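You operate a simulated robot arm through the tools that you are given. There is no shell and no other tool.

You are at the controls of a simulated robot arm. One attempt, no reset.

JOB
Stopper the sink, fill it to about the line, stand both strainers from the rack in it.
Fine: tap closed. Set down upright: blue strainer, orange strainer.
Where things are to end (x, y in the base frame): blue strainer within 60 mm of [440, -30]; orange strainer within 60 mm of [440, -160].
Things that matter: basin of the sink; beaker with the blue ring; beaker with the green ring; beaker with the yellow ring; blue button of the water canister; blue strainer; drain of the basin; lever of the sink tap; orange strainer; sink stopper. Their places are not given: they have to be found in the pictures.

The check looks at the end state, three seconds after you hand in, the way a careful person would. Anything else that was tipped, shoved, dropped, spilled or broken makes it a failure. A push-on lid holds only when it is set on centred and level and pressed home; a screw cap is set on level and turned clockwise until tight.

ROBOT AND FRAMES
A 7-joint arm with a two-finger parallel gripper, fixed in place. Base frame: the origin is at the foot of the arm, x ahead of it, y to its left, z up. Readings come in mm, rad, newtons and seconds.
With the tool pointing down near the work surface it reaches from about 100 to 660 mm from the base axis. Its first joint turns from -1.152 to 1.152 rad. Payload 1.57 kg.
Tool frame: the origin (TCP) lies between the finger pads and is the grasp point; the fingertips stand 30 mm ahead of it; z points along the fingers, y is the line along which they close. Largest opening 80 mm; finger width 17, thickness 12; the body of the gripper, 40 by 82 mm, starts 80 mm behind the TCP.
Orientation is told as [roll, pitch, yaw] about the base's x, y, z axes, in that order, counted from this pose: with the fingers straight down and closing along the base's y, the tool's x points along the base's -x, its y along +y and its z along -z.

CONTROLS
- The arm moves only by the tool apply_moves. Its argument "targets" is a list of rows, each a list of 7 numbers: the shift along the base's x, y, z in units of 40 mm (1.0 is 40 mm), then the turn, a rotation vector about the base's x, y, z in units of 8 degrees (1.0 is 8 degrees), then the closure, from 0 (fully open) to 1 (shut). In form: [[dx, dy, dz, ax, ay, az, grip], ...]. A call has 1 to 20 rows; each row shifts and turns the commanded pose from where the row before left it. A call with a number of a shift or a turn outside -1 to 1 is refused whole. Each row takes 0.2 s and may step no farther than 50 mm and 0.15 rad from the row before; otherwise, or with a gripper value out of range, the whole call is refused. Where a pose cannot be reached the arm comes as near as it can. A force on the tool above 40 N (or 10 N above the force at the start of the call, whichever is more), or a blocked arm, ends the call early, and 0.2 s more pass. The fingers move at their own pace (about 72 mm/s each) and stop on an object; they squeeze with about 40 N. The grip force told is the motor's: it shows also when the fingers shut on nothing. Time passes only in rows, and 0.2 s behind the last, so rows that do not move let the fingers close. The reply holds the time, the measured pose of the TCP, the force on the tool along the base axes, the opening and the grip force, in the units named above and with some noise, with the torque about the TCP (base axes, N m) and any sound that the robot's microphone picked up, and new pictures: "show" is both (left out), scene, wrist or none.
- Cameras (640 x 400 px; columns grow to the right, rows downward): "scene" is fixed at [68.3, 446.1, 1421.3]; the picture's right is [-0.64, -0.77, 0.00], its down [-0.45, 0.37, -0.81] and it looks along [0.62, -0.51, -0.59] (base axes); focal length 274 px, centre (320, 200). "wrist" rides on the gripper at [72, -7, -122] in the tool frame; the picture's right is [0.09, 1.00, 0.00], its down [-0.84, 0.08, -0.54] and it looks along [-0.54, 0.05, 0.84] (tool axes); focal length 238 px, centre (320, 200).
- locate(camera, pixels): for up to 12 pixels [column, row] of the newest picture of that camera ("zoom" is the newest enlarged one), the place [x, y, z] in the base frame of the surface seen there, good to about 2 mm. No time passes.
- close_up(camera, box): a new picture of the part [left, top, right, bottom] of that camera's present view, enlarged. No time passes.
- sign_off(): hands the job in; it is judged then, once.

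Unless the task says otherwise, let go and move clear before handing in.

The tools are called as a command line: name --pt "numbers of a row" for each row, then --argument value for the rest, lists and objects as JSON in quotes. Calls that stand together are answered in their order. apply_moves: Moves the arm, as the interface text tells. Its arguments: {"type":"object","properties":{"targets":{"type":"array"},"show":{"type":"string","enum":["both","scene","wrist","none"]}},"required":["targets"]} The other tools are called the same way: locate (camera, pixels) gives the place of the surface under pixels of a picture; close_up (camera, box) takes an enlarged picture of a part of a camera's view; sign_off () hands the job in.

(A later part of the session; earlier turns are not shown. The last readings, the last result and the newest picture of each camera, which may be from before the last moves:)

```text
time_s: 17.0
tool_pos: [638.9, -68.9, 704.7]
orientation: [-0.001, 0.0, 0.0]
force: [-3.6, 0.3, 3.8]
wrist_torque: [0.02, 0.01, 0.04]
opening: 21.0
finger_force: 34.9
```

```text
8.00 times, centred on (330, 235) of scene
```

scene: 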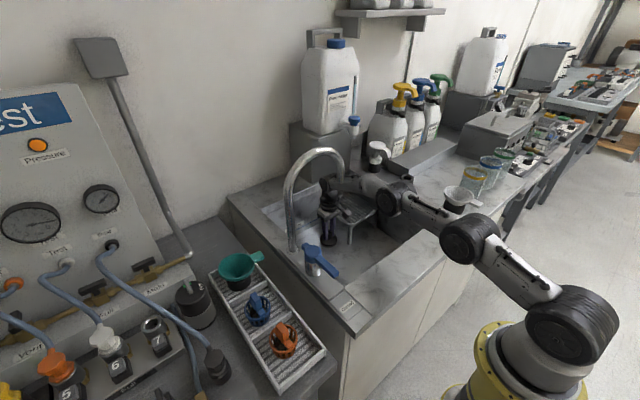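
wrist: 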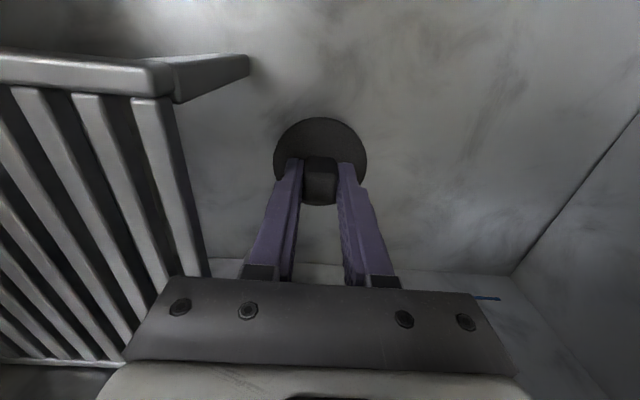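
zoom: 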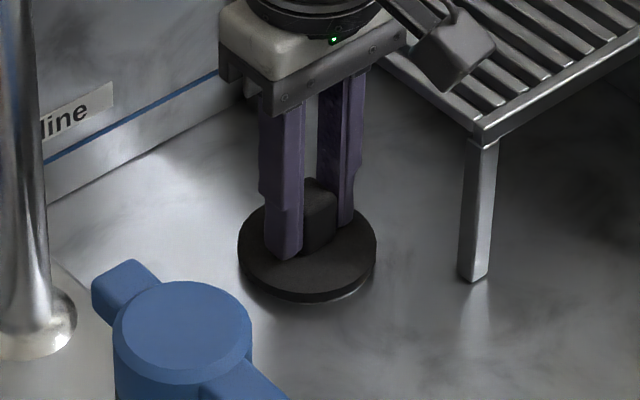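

Contact shows at TCP z≈704.7 (Fz ≈ 3.8 N) and the disc is flat over the drain. I'll release with a partial opening and rise straight up.

apply_moves --pt "0 0 0 0 0 0 0.7" --pt "0 0 0 0 0 0 0.5" --pt "0 0 0 0 0 0 0.5" --pt "0 0 0.3 0 0 0 0.5" --pt "0 0 0.6 0 0 0 0.5" --pt "0 0 0.8 0 0 0 0.5" --pt "0 0 0 0 0 0 0.5"

close_up --camera "scene" --box '[300, 210, 360, 260]'

close_up --camera "wrist" --box '[240, 80, 400, 220]'

```text
time_s: 18.6
tool_pos: [640.0, -69.2, 772.5]
orientation: [0.002, 0.001, 0.001]
force: [0.3, 0.0, 1.2]
wrist_torque: [-0.02, -0.01, 0.03]
opening: 39.9
finger_force: 0.1
```

scene: 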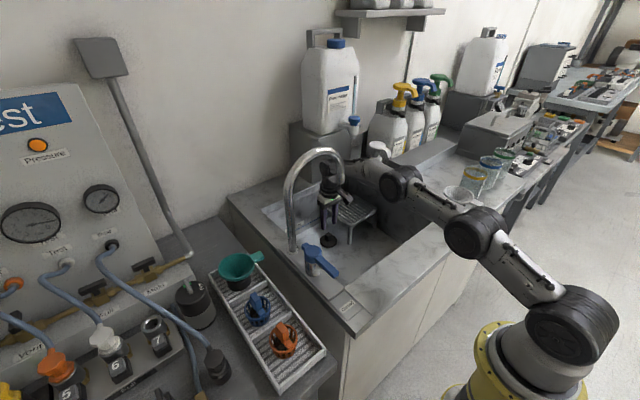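
wrist: 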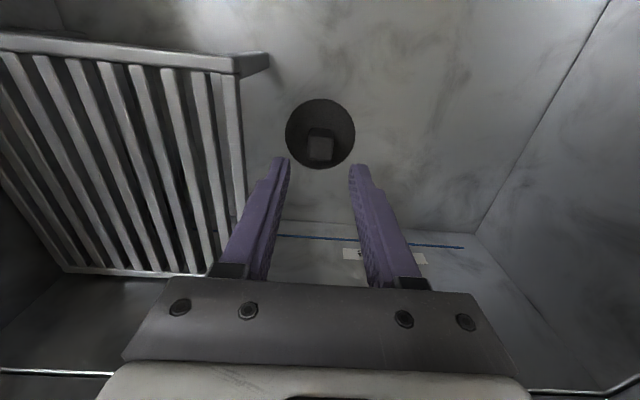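

```text
8.00 times, centred on (330, 235) of scene
```

zoom: 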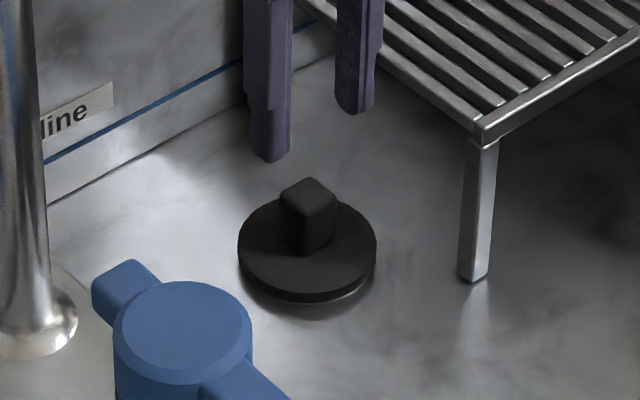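

```text
2.86 times, centred on (320, 150) of wrist
```

zoom: 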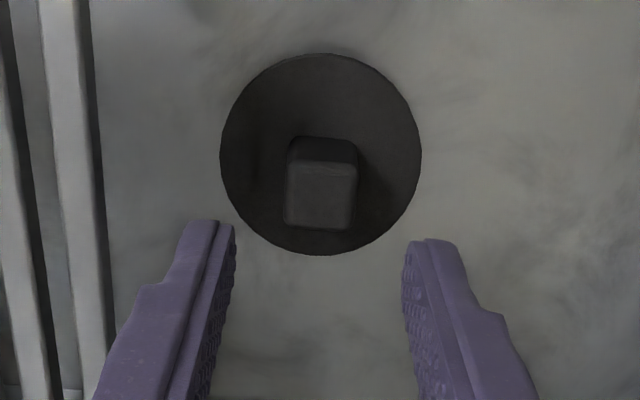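

The stopper is released over the drain. I'll check its centre and whether it sits level and flush.

locate --camera "zoom" --pixels '[[224, 155], [416, 155], [320, 62], [320, 248], [250, 100], [390, 210], [390, 100], [260, 220], [320, 185], [320, 100]]'

close_up --camera "scene" --box '[318, 225, 358, 255]'

```text
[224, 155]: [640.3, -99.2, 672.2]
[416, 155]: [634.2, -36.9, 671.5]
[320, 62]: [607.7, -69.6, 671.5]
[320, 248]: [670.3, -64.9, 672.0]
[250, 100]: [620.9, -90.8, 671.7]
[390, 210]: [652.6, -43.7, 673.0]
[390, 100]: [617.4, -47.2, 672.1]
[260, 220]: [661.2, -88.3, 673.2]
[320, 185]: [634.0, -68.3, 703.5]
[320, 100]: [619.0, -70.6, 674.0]
```

```text
13.33 times, centred on (338, 240) of scene
```

zoom: 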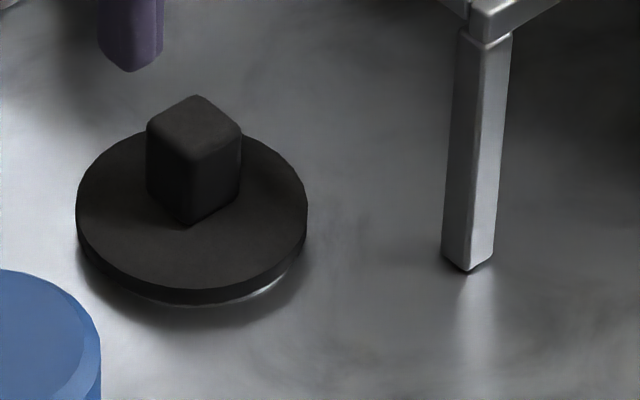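

The stopper sits level (disc top at 672 all round) and is centred at (639,−68). I'll climb out and travel on the robot side of the spout for a good look at the tap lever.

apply_moves --pt "0 0 1 0 0 0 0.6" --pt "0 0 1 0 0 0 0.7" --pt "0 0 1 0 0 0 0.8" --pt "-0.6 -0.5 0.62 0 0 0 1" --pt "-0.6 -0.5 0.62 0 0 0 1" --pt "-0.6 -0.5 0.62 0 0 0 1" --pt "-0.6 -0.5 0.62 0 0 0 1" --pt "-0.9 0.3 0.43 0 0 0 1" --pt "-0.9 0.3 0.43 0 0 0 1" --pt "-0.9 0.3 0.43 0 0 0 1" --pt "-0.9 0.3 0.43 0 0 0 1" --pt "-0.3 0.9 0 0 0 0 1" --pt "-0.3 0.9 0 0 0 0 1" --pt "-0.3 0.9 0 0 0 0 1" --pt "-0.3 0.9 0 0 0 0 1" --pt "-0.3 0.9 0 0 0 0 1" --pt "0 0 0 0 0 0 1"

close_up --camera "wrist" --box '[320, 60, 560, 220]'

```text
time_s: 22.2
tool_pos: [339.9, 78.8, 1059.6]
orientation: [0.0, 0.0, -0.001]
force: [-0.8, 0.1, -0.5]
wrist_torque: [0.0, -0.03, -0.02]
opening: 0.3
finger_force: 21.5
```

scene: 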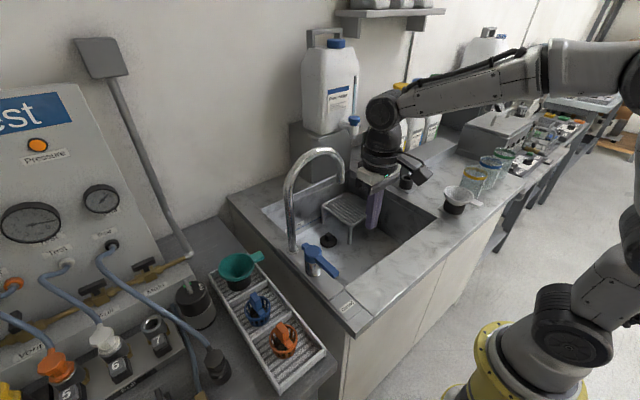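
wrist: 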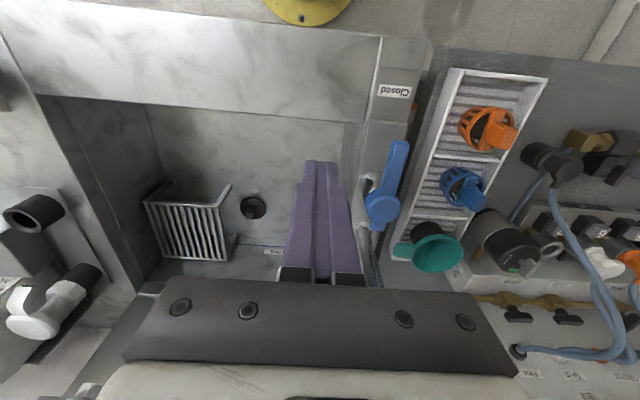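

```text
2.50 times, centred on (440, 140) of wrist
```

zoom: 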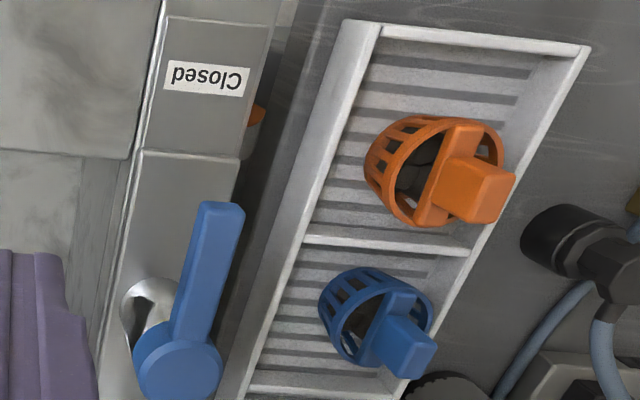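

The lever points at the "Closed" label, and a small orange thing shows beside the deck strip near zoom (258,115). I'll measure these.

locate --camera "zoom" --pixels '[[258, 115], [205, 205], [240, 210], [220, 215], [178, 340], [208, 342], [180, 375], [150, 345], [215, 360], [205, 80], [190, 190], [235, 270]]'

close_up --camera "wrist" --box '[350, 60, 450, 130]'

close_up --camera "wrist" --box '[340, 130, 440, 260]'

```text
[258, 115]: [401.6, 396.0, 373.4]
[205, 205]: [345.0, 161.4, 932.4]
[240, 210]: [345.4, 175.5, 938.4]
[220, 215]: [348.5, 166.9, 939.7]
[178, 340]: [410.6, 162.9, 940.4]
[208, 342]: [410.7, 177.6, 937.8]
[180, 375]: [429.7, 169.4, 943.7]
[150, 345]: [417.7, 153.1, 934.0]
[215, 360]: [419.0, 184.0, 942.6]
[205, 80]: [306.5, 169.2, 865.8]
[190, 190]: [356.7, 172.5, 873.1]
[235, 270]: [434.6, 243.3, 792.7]
```

```text
5.71 times, centred on (400, 95) of wrist
```

zoom: 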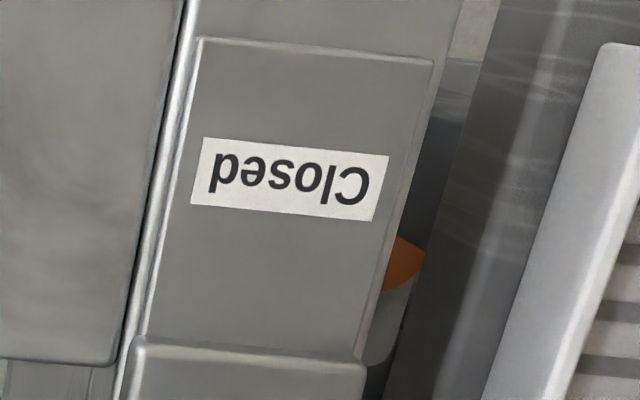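

```text
3.08 times, centred on (390, 195) of wrist
```

zoom: 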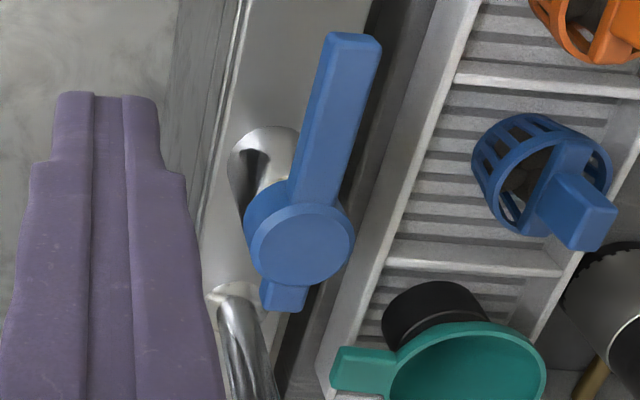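

The lever runs from its pivot near (432,169) to its tip at x≈345, 15 mm wide at z 930–943, and the orange thing is down at floor level and irrelevant. I'll put the closed fingertips on the +y side of the lever tip.

apply_moves --pt "0.11 0.76 0 0 0 0 1" --pt "0.11 0.76 0 0 0 0 1" --pt "0.11 0.76 0 0 0 0 1" --pt "0.11 0.76 0 0 0 0 1" --pt "0 0 -0.92 0 0 0 1" --pt "0 0 -0.92 0 0 0 1" --pt "0 0 -0.92 0 0 0 1" --pt "0 0 0 0 0 0 1"

close_up --camera "wrist" --box '[240, 90, 400, 220]'

```text
time_s: 24.0
tool_pos: [356.4, 200.0, 951.3]
orientation: [-0.001, -0.001, 0.001]
force: [0.1, 0.8, -0.6]
wrist_torque: [0.01, 0.0, -0.03]
opening: 0.3
finger_force: 21.2
```

scene: 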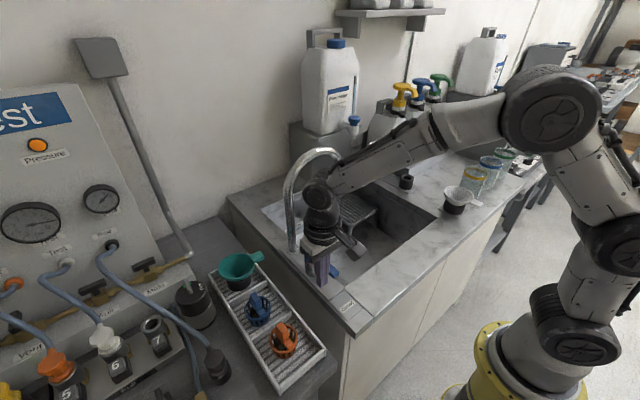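
wrist: 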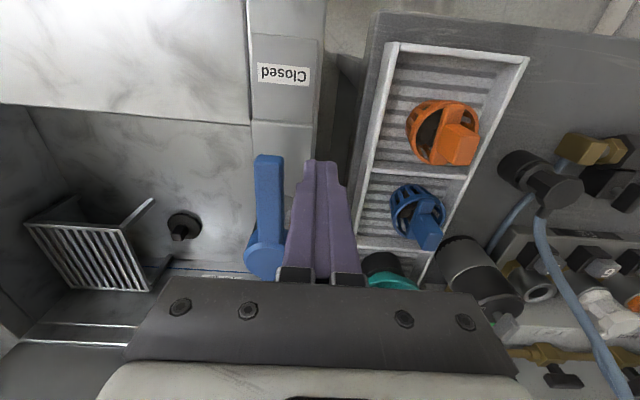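

```text
3.08 times, centred on (320, 155) of wrist
```

zoom: 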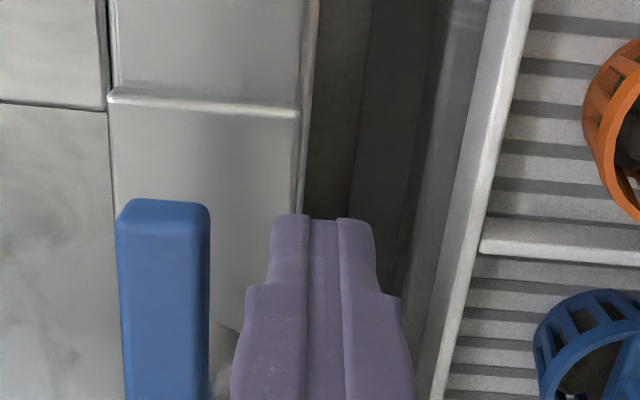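

The fingertips are beside the lever, about 10 mm from its side. I'll push gently toward −y (over the basin) and watch the force and the lever.

apply_moves --pt "0 -0.15 0 0 0 0 1" --pt "0 -0.15 0 0 0 0 1" --pt "0 -0.15 0 0 0 0 1" --pt "0 -0.15 0 0 0 0 1"

```text
time_s: 25.0
tool_pos: [355.7, 176.8, 950.0]
orientation: [-0.001, 0.0, 0.001]
force: [0.1, 0.8, -1.0]
wrist_torque: [0.0, 0.0, -0.01]
opening: 0.2
finger_force: 21.2
```

scene: 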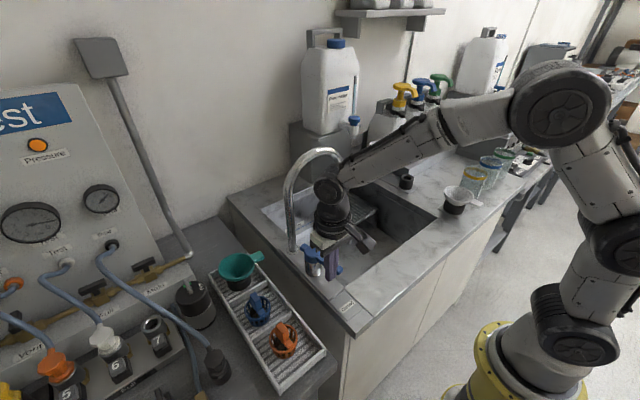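
wrist: 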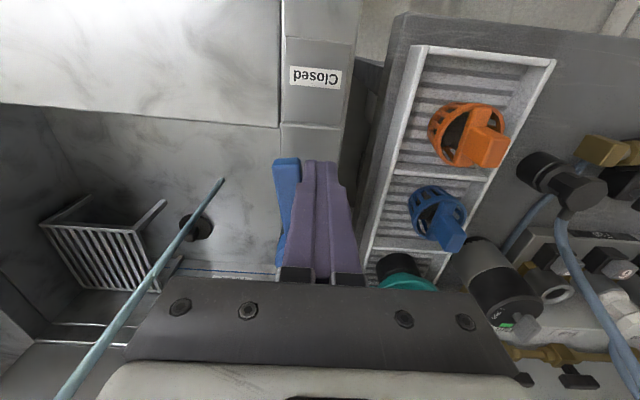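

The lever moved easily and a blue water stream is now running from the spout, so −y is the opening direction. I'll open it a bit more and watch how the level rises.

apply_moves --pt "0 -0.2 0 0 0 0 1" --pt "0 -0.2 0 0 0 0 1" --pt "0 -0.2 0 0 0 0 1"

close_up --camera "scene" --box '[240, 140, 440, 300]'

```text
time_s: 25.8
tool_pos: [356.2, 153.8, 950.6]
orientation: [-0.001, 0.0, 0.0]
force: [0.6, 1.0, 0.8]
wrist_torque: [-0.01, -0.01, 0.0]
opening: 0.1
finger_force: 20.9
```

scene: 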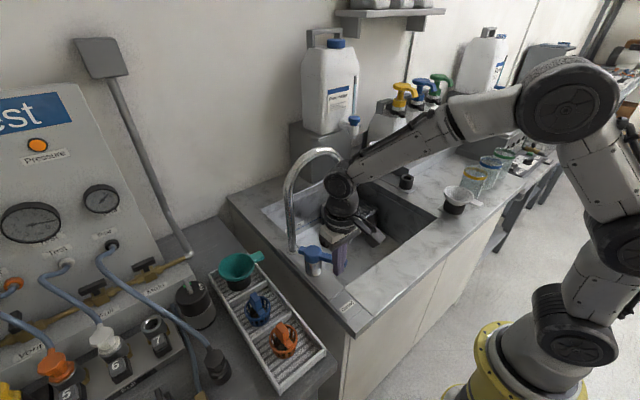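
wrist: 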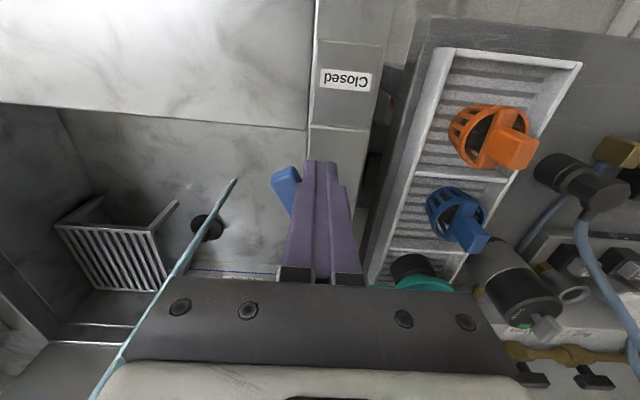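

```text
2.50 times, centred on (340, 220) of scene
```

zoom: 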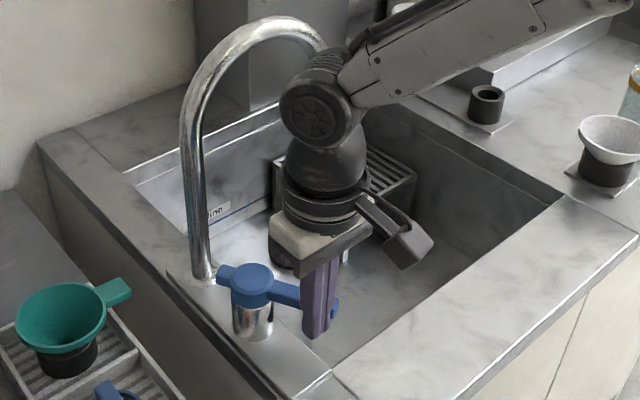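

The lever has turned about 20° and the stream continues. I'll wait 2 s and check the surface height.

apply_moves --pt "0 0 0 0 0 0 1" --pt "0 0 0 0 0 0 1" --pt "0 0 0 0 0 0 1" --pt "0 0 0 0 0 0 1" --pt "0 0 0 0 0 0 1" --pt "0 0 0 0 0 0 1" --pt "0 0 0 0 0 0 1" --pt "0 0 0 0 0 0 1" --pt "0 0 0 0 0 0 1" --show "wrist"

locate --camera "wrist" --pixels '[[150, 140], [250, 140], [240, 230], [215, 250], [100, 150], [270, 230], [210, 225], [230, 180]]'

close_up --camera "wrist" --box '[60, 100, 300, 300]'

```text
time_s: 27.8
tool_pos: [356.8, 152.0, 950.8]
orientation: [0.001, 0.0, 0.001]
force: [-0.7, 0.2, -0.1]
wrist_torque: [0.02, 0.02, 0.01]
opening: 0.2
finger_force: 21.2
```

wrist: 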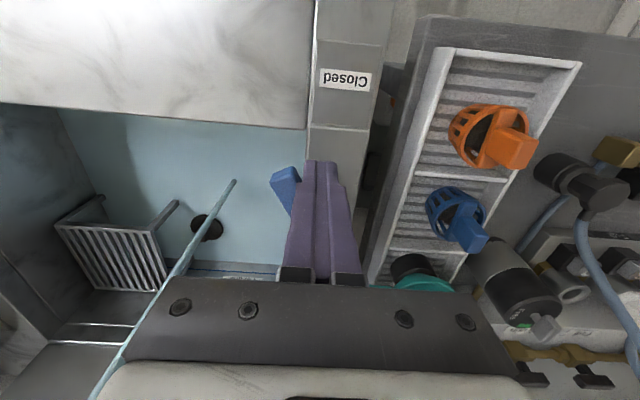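

```text
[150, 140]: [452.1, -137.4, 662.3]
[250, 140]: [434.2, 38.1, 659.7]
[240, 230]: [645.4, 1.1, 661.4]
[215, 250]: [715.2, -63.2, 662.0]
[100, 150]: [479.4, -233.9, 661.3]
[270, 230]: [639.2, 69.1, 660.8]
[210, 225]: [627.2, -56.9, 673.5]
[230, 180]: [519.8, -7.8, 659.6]
```

```text
2.00 times, centred on (180, 200) of wrist
```

zoom: 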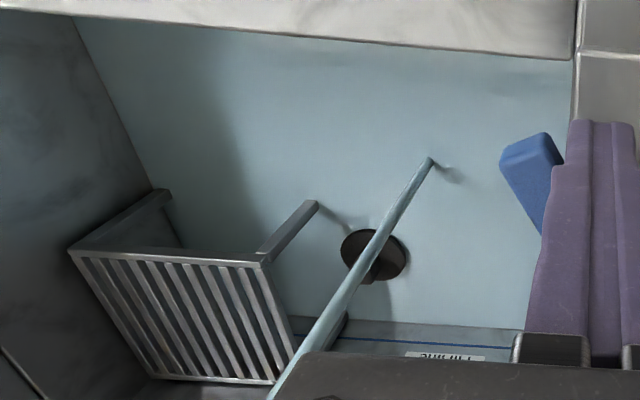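

The basin floor is now covered with a thin blue sheet at z≈661, so the stopper holds. I'll wait 4 s and see the rate.

apply_moves --pt "0 0 0 0 0 0 1" --pt "0 0 0 0 0 0 1" --pt "0 0 0 0 0 0 1" --pt "0 0 0 0 0 0 1" --pt "0 0 0 0 0 0 1" --pt "0 0 0 0 0 0 1" --pt "0 0 0 0 0 0 1" --pt "0 0 0 0 0 0 1" --pt "0 0 0 0 0 0 1" --pt "0 0 0 0 0 0 1" --pt "0 0 0 0 0 0 1" --pt "0 0 0 0 0 0 1" --pt "0 0 0 0 0 0 1" --pt "0 0 0 0 0 0 1" --pt "0 0 0 0 0 0 1" --pt "0 0 0 0 0 0 1" --pt "0 0 0 0 0 0 1" --pt "0 0 0 0 0 0 1" --pt "0 0 0 0 0 0 1" --show "wrist"

locate --camera "wrist" --pixels '[[150, 140], [250, 140], [240, 230], [215, 250], [100, 150], [270, 230], [120, 135], [230, 190]]'

close_up --camera "wrist" --box '[160, 180, 300, 300]'

```text
time_s: 31.8
tool_pos: [356.5, 151.8, 951.0]
orientation: [-0.001, 0.001, 0.0]
force: [-0.1, 0.6, 1.0]
wrist_torque: [0.01, -0.01, 0.01]
opening: 0.0
finger_force: 21.0
```

wrist: 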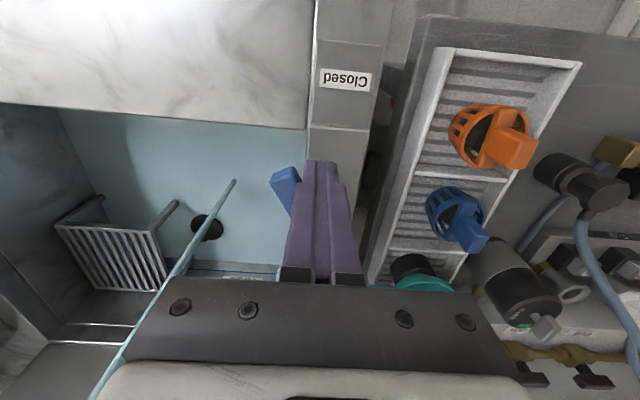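

```text
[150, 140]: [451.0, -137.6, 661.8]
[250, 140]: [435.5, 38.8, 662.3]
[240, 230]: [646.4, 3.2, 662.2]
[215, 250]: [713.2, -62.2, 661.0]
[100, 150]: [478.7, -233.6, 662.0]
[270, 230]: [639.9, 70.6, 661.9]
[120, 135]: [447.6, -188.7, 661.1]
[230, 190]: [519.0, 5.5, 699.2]
```

```text
3.33 times, centred on (230, 240) of wrist
```

zoom: 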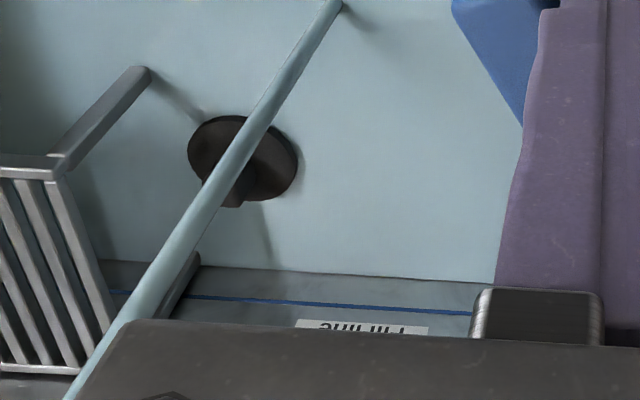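

The level has risen only about 0.5 mm in 4 s, which is slow, so I'll open the lever further along its arc to about 75°.

apply_moves --pt "0.09 -0.23 0 0 0 0 1" --pt "0.09 -0.23 0 0 0 0 1" --pt "0.155 -0.21 0 0 0 0 1" --pt "0.155 -0.21 0 0 0 0 1" --pt "0.216 -0.16 0 0 0 0 1" --pt "0.216 -0.16 0 0 0 0 1" --pt "0 0 0 0 0 0 1"

close_up --camera "scene" --box '[240, 140, 440, 300]'

```text
time_s: 33.4
tool_pos: [390.0, 105.3, 949.1]
orientation: [0.002, 0.008, 0.0]
force: [-27.2, 23.9, 10.0]
wrist_torque: [0.1, 0.16, -0.11]
opening: 0.0
finger_force: 20.8
```

scene: 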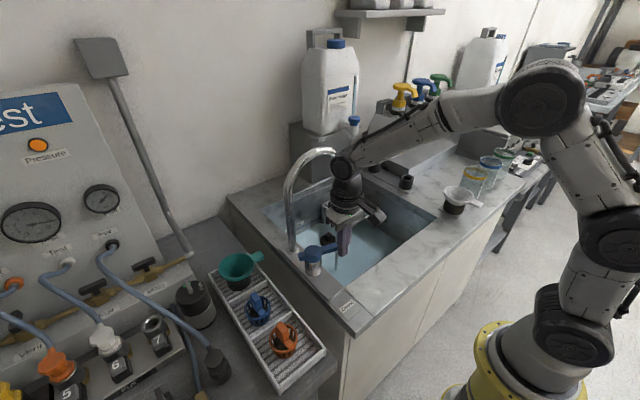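
wrist: 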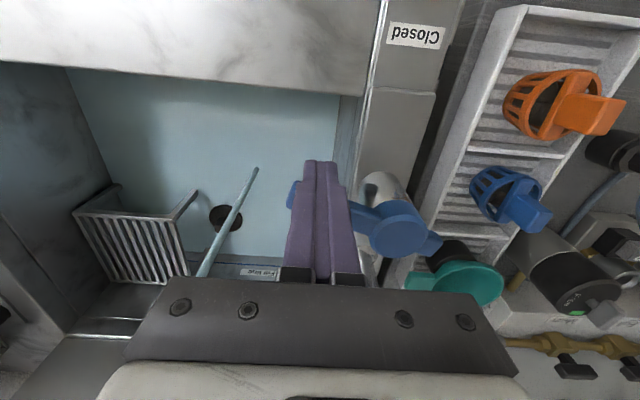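

```text
2.50 times, centred on (340, 220) of scene
```

zoom: 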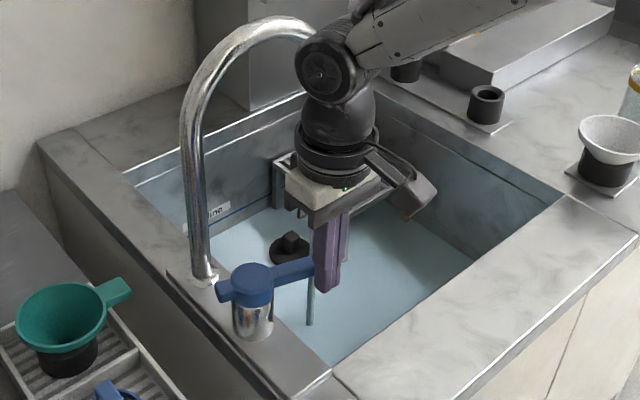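

The force reached about 36 N, so the lever is at its open stop near 70°. I'll back off slightly and measure the level.

apply_moves --pt "-0.15 0.15 0 0 0 0 1" --pt "-0.1 0.05 0 0 0 0 1"

locate --camera "scene" --pixels '[[370, 250], [390, 240], [345, 275], [300, 235], [310, 215], [400, 235]]'

locate --camera "wrist" --pixels '[[150, 110], [250, 110], [330, 110], [120, 90], [270, 230], [200, 140], [260, 245]]'

close_up --camera "scene" --box '[260, 170, 440, 290]'

```text
time_s: 34.0
tool_pos: [384.6, 112.3, 949.4]
orientation: [0.002, -0.003, 0.0]
force: [0.0, -0.4, -0.8]
wrist_torque: [-0.04, -0.04, 0.0]
opening: 0.0
finger_force: 21.3
```

scene: 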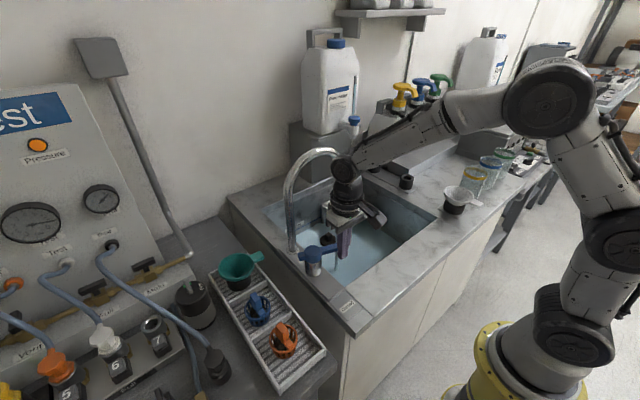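
wrist: 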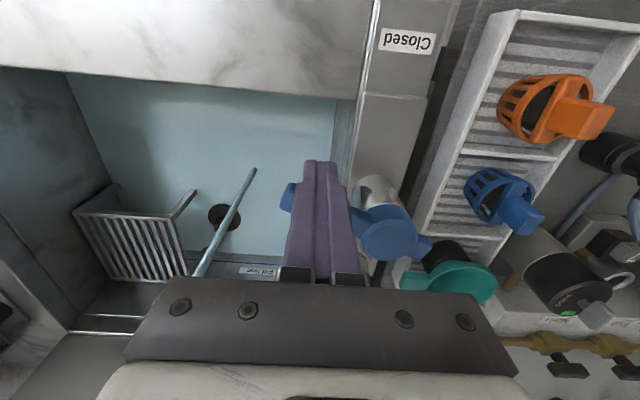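

```text
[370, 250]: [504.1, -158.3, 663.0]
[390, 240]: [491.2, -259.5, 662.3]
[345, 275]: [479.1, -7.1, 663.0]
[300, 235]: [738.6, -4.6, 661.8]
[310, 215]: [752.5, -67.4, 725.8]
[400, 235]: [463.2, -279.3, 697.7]
```

```text
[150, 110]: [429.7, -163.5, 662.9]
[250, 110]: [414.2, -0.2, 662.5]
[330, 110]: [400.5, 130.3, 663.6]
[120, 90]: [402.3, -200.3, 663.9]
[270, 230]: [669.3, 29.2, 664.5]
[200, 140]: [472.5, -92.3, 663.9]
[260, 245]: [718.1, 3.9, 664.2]
```

```text
3.33 times, centred on (350, 230) of scene
```

zoom: 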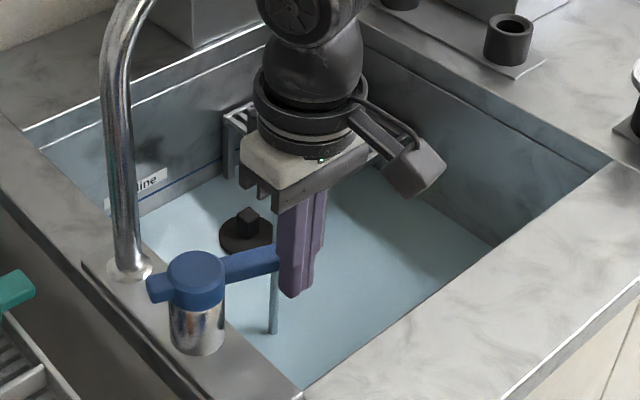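

The level is at about 663.4 mm at t=34 s. I'll wait about 4 s with the tap fully open and measure again.

apply_moves --pt "0 0 0 0 0 0 1" --pt "0 0 0 0 0 0 1" --pt "0 0 0 0 0 0 1" --pt "0 0 0 0 0 0 1" --pt "0 0 0 0 0 0 1" --pt "0 0 0 0 0 0 1" --pt "0 0 0 0 0 0 1" --pt "0 0 0 0 0 0 1" --pt "0 0 0 0 0 0 1" --pt "0 0 0 0 0 0 1" --pt "0 0 0 0 0 0 1" --pt "0 0 0 0 0 0 1" --pt "0 0 0 0 0 0 1" --pt "0 0 0 0 0 0 1" --pt "0 0 0 0 0 0 1" --pt "0 0 0 0 0 0 1" --pt "0 0 0 0 0 0 1" --pt "0 0 0 0 0 0 1" --pt "0 0 0 0 0 0 1"

locate --camera "scene" --pixels '[[370, 250], [390, 240], [345, 275], [300, 235], [380, 245], [360, 262]]'

locate --camera "wrist" --pixels '[[150, 110], [250, 110], [330, 110], [120, 90], [270, 230], [200, 140], [260, 245]]'

close_up --camera "scene" --box '[270, 200, 350, 260]'

```text
time_s: 38.0
tool_pos: [383.8, 111.6, 950.4]
orientation: [-0.001, -0.001, -0.001]
force: [0.0, 0.2, -0.1]
wrist_torque: [0.02, 0.0, -0.02]
opening: 0.0
finger_force: 21.6
```

scene: 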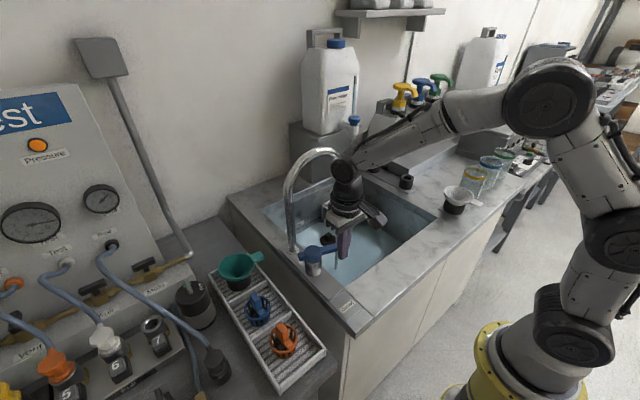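
wrist: 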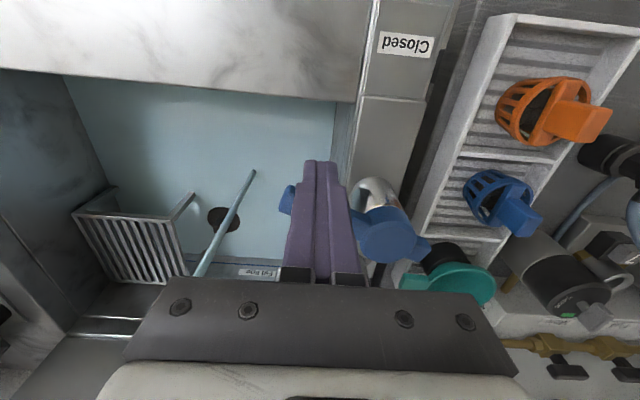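

```text
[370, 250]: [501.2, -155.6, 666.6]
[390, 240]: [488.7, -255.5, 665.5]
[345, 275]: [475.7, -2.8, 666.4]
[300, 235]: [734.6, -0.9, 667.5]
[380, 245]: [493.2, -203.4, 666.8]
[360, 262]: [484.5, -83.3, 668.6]
```

```text
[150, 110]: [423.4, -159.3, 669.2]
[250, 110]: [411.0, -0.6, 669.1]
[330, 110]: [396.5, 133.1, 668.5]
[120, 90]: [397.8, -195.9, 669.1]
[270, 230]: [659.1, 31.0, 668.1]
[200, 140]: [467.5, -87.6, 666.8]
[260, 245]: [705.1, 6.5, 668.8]
```

```text
6.67 times, centred on (310, 230) of scene
```

zoom: 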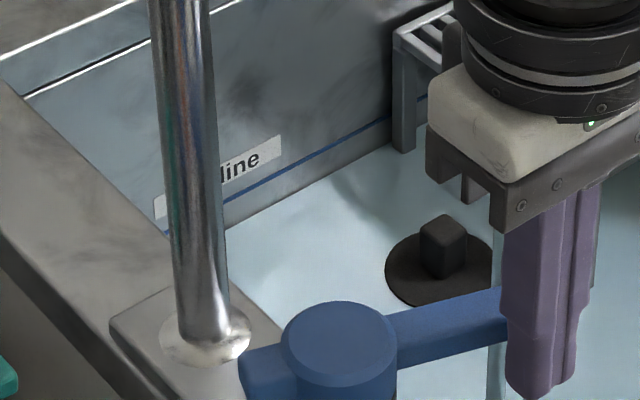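

The level is about 667.7 at t=38, so it rises about 1.15 mm/s. I'll measure the blue line's height precisely here.

locate --camera "zoom" --pixels '[[300, 172], [340, 149], [370, 132], [250, 198], [260, 215], [330, 178], [320, 160], [280, 183]]'

close_up --camera "wrist" --box '[190, 240, 300, 300]'

```text
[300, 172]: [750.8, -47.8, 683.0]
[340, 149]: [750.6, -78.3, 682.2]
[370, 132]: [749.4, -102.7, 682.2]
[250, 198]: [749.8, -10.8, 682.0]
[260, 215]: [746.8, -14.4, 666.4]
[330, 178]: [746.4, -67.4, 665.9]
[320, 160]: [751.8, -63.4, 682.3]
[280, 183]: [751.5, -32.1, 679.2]
```

```text
5.82 times, centred on (245, 270) of wrist
```

zoom: 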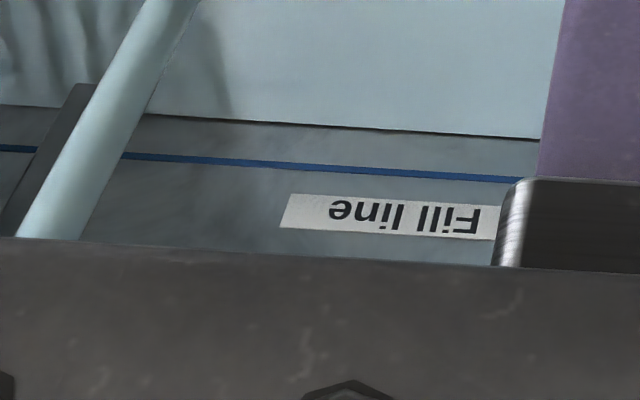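

locate --camera "zoom" --pixels '[[200, 158], [300, 167], [400, 172], [480, 177], [300, 125], [400, 131], [300, 100], [400, 100], [350, 212]]'

```text
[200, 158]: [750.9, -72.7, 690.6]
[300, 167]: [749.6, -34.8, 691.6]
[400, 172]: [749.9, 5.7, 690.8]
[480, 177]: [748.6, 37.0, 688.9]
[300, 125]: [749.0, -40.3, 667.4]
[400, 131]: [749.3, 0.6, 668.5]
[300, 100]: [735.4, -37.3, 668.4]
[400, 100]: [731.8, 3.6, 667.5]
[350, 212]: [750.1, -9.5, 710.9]
```

The scene view puts the line at about 682–687 and the wrist view at about 690, so it is around 686, with about 15 s of filling left. Meanwhile I'll hop over the lever to its other side so I'm ready to push it closed.

apply_moves --pt "-0.1 0.1 0.3 0 0 0 1" --pt "0 0 0.9 0 0 0 1" --pt "0.7 -0.28 0 0 0 0 1" --pt "0.7 -0.3 0 0 0 0 1" --pt "0.05 -0.05 -0.6 0 0 0 1" --pt "0 0 -0.6 0 0 0 1" --pt "0 0 0 0 0 0 1"

locate --camera "scene" --pixels '[[370, 250], [390, 240], [345, 275], [300, 235], [380, 245], [360, 262]]'

close_up --camera "scene" --box '[260, 170, 440, 290]'

close_up --camera "wrist" --box '[140, 180, 300, 300]'

```text
time_s: 39.6
tool_pos: [437.6, 91.5, 949.9]
orientation: [0.0, 0.001, 0.0]
force: [-0.3, -1.1, 0.4]
wrist_torque: [0.0, 0.01, -0.02]
opening: 0.0
finger_force: 21.5
```

scene: 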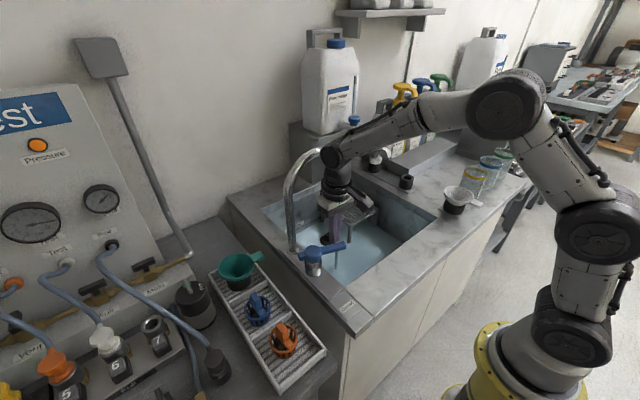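
wrist: 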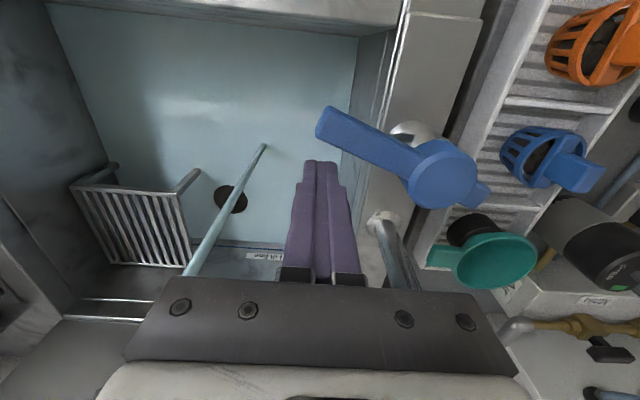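

```text
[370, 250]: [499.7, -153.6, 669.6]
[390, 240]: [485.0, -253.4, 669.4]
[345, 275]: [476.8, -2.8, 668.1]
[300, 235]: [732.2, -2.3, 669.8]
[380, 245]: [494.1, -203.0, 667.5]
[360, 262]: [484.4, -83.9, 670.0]
```

```text
3.33 times, centred on (350, 230) of scene
```

zoom: 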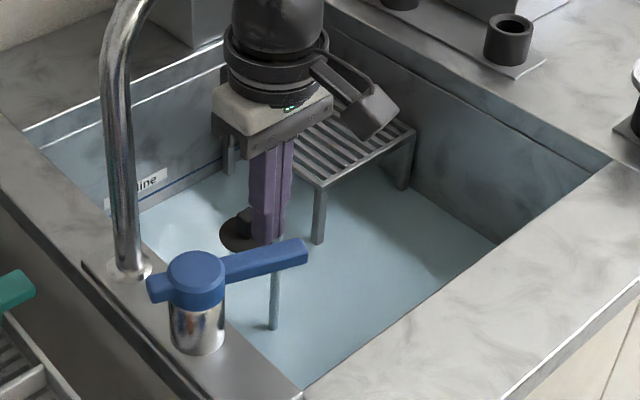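

```text
3.33 times, centred on (220, 240) of wrist
```

zoom: 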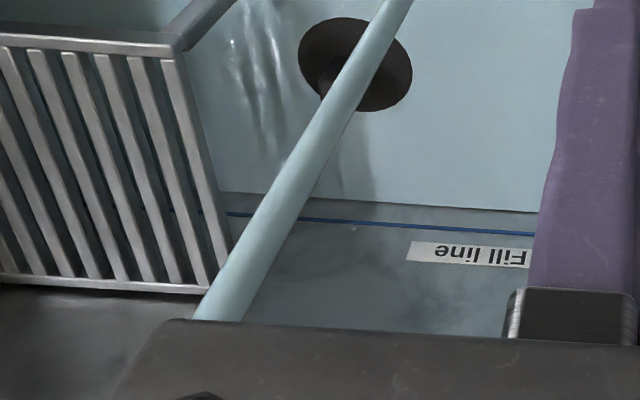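

The fingers are poised on the basin side of the lever and the level is about 669. I'll measure the lever's present position while the basin continues to fill.

locate --camera "wrist" --pixels '[[322, 125], [333, 112], [440, 175], [380, 145], [400, 170], [480, 195]]'

apply_moves --pt "0 0 0 0 0 0 1" --pt "0 0 0 0 0 0 1" --pt "0 0 0 0 0 0 1" --pt "0 0 0 0 0 0 1" --pt "0 0 0 0 0 0 1" --pt "0 0 0 0 0 0 1" --pt "0 0 0 0 0 0 1" --pt "0 0 0 0 0 0 1" --pt "0 0 0 0 0 0 1" --pt "0 0 0 0 0 0 1" --pt "0 0 0 0 0 0 1" --pt "0 0 0 0 0 0 1" --pt "0 0 0 0 0 0 1" --pt "0 0 0 0 0 0 1" --pt "0 0 0 0 0 0 1" --pt "0 0 0 0 0 0 1" --pt "0 0 0 0 0 0 1" --pt "0 0 0 0 0 0 1" --pt "0 0 0 0 0 0 1" --pt "0 0 0 0 0 0 1"

locate --camera "scene" --pixels '[[370, 250], [390, 240], [345, 275], [300, 235], [380, 245], [360, 262]]'

locate --camera "wrist" --pixels '[[150, 80], [280, 100], [300, 80], [240, 230], [200, 130], [270, 220]]'

close_up --camera "wrist" --box '[140, 180, 300, 300]'

close_up --camera "scene" --box '[270, 200, 350, 260]'

```text
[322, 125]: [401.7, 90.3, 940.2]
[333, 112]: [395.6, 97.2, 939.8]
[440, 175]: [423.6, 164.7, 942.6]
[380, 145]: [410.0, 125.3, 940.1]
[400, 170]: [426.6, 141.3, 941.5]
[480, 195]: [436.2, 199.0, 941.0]
```

```text
time_s: 43.8
tool_pos: [437.7, 91.4, 949.5]
orientation: [0.001, 0.0, 0.0]
force: [0.1, -0.7, -0.2]
wrist_torque: [-0.01, 0.0, 0.01]
opening: 0.0
finger_force: 21.7
```

scene: 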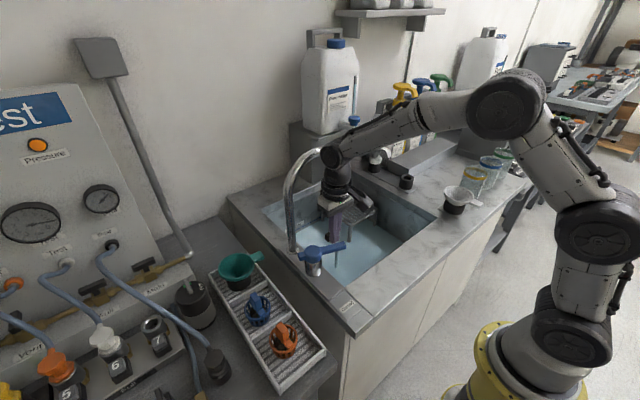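
wrist: 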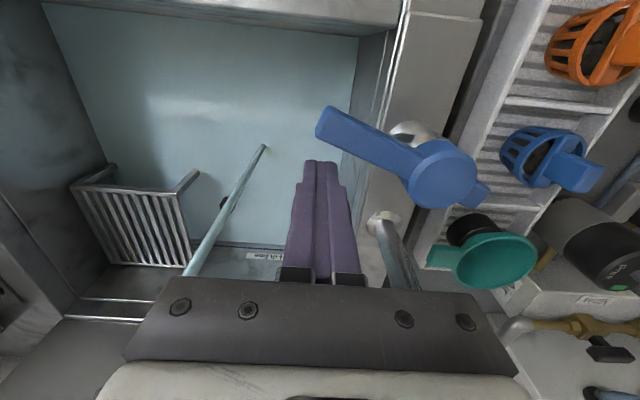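

```text
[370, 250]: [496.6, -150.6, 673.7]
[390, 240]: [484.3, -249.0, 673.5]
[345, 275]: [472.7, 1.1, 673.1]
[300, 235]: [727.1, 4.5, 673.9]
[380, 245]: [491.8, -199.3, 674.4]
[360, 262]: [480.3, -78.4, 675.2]
```

```text
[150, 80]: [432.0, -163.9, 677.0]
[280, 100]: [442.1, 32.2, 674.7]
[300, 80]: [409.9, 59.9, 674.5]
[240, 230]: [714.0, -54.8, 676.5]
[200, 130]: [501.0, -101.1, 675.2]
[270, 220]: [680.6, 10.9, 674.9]
```

```text
3.33 times, centred on (220, 240) of wrist
```

zoom: 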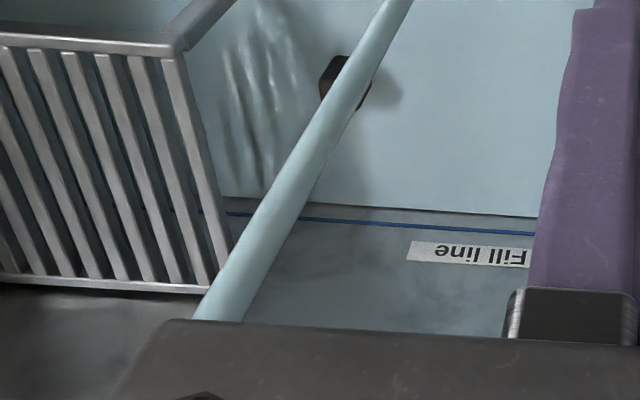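

```text
6.67 times, centred on (310, 230) of scene
```

zoom: 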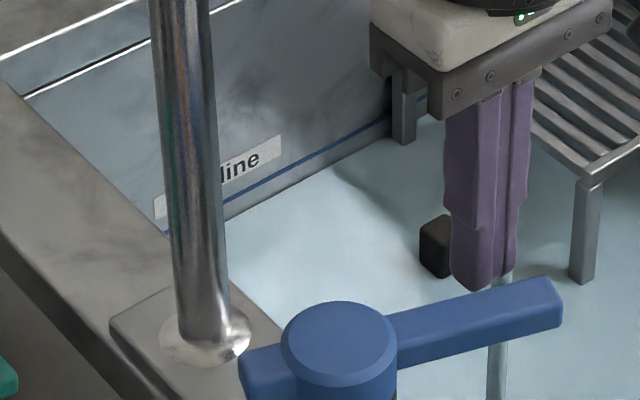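

The level is about 674.5 at t=43.8 and only the stopper's knob still shows above the water. I'll zoom tightly on the waterline and the fill line in both views.

close_up --camera "scene" --box '[290, 212, 335, 240]'

close_up --camera "wrist" --box '[190, 225, 290, 285]'

```text
14.22 times, centred on (312, 226) of scene
```

zoom: 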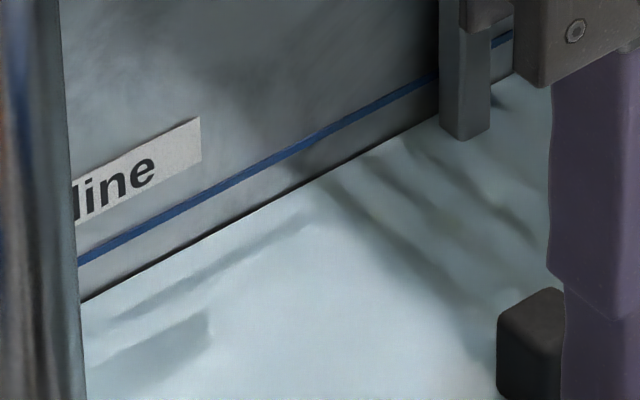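

```text
6.40 times, centred on (240, 255) of wrist
```

zoom: 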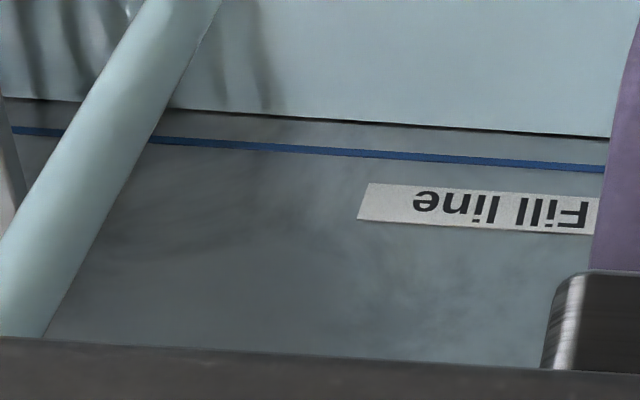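

The waterline is about 2.9 scene px, roughly 12 mm, below the fill line. At 1.16 mm/s that is about 10 s, so I'll wait another 5 s in two steps and re-check.

apply_moves --pt "0 0 0 0 0 0 1" --pt "0 0 0 0 0 0 1" --pt "0 0 0 0 0 0 1" --pt "0 0 0 0 0 0 1" --pt "0 0 0 0 0 0 1" --pt "0 0 0 0 0 0 1" --pt "0 0 0 0 0 0 1" --pt "0 0 0 0 0 0 1" --pt "0 0 0 0 0 0 1" --pt "0 0 0 0 0 0 1" --pt "0 0 0 0 0 0 1" --pt "0 0 0 0 0 0 1" --pt "0 0 0 0 0 0 1" --pt "0 0 0 0 0 0 1" --pt "0 0 0 0 0 0 1" --pt "0 0 0 0 0 0 1" --pt "0 0 0 0 0 0 1" --pt "0 0 0 0 0 0 1" --pt "0 0 0 0 0 0 1" --pt "0 0 0 0 0 0 1"

locate --camera "scene" --pixels '[[370, 250], [390, 240], [345, 275], [300, 235], [380, 245], [360, 262]]'

locate --camera "wrist" --pixels '[[150, 80], [280, 100], [300, 80], [240, 230], [200, 130], [270, 220]]'

close_up --camera "scene" --box '[290, 212, 335, 240]'

close_up --camera "wrist" --box '[190, 225, 290, 285]'

```text
time_s: 48.0
tool_pos: [436.8, 91.9, 948.8]
orientation: [0.0, 0.0, 0.0]
force: [-0.4, -0.6, -0.1]
wrist_torque: [0.0, 0.03, -0.01]
opening: 0.0
finger_force: 21.4
```

scene: 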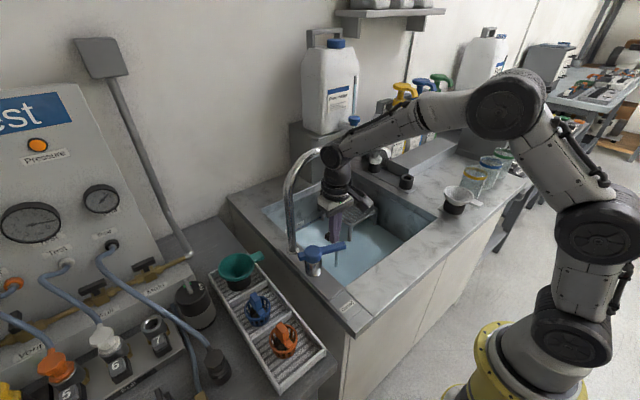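
wrist: 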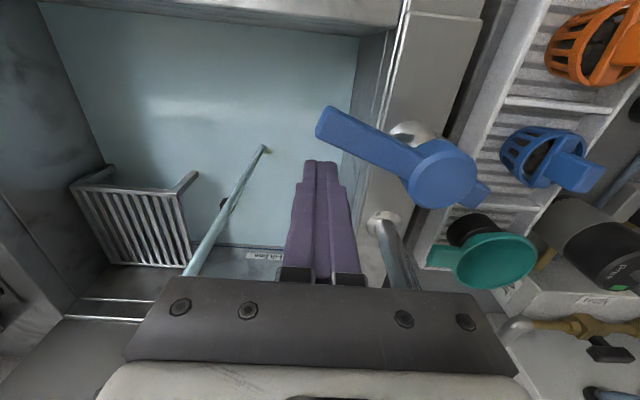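

```text
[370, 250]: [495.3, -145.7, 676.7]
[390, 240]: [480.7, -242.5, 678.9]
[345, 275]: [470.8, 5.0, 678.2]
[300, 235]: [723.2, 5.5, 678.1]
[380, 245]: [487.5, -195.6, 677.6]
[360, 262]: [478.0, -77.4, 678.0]
```

```text
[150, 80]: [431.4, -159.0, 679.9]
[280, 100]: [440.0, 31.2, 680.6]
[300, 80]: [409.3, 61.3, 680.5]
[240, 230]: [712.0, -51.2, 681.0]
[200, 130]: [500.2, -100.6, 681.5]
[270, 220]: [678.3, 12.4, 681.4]
```

```text
14.22 times, centred on (312, 226) of scene
```

zoom: 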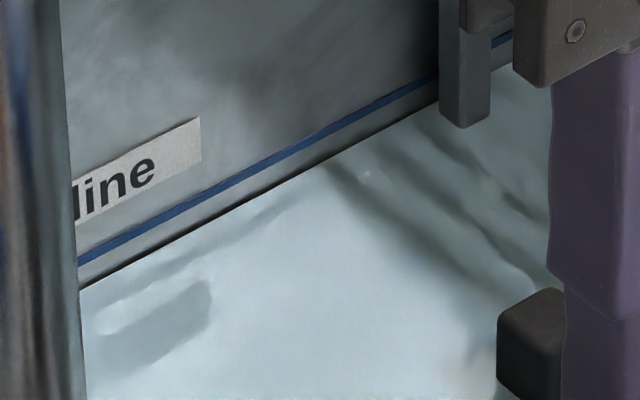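

```text
6.40 times, centred on (240, 255) of wrist
```

zoom: 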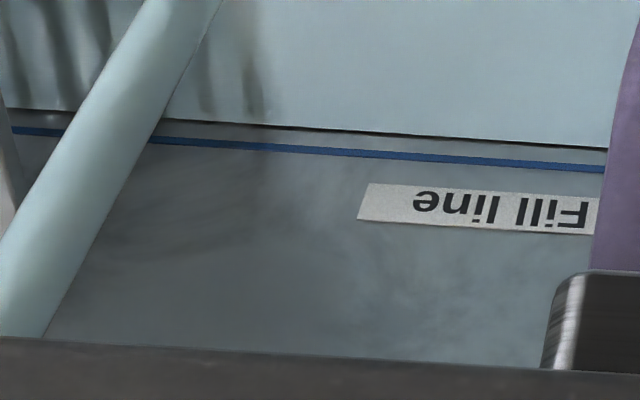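

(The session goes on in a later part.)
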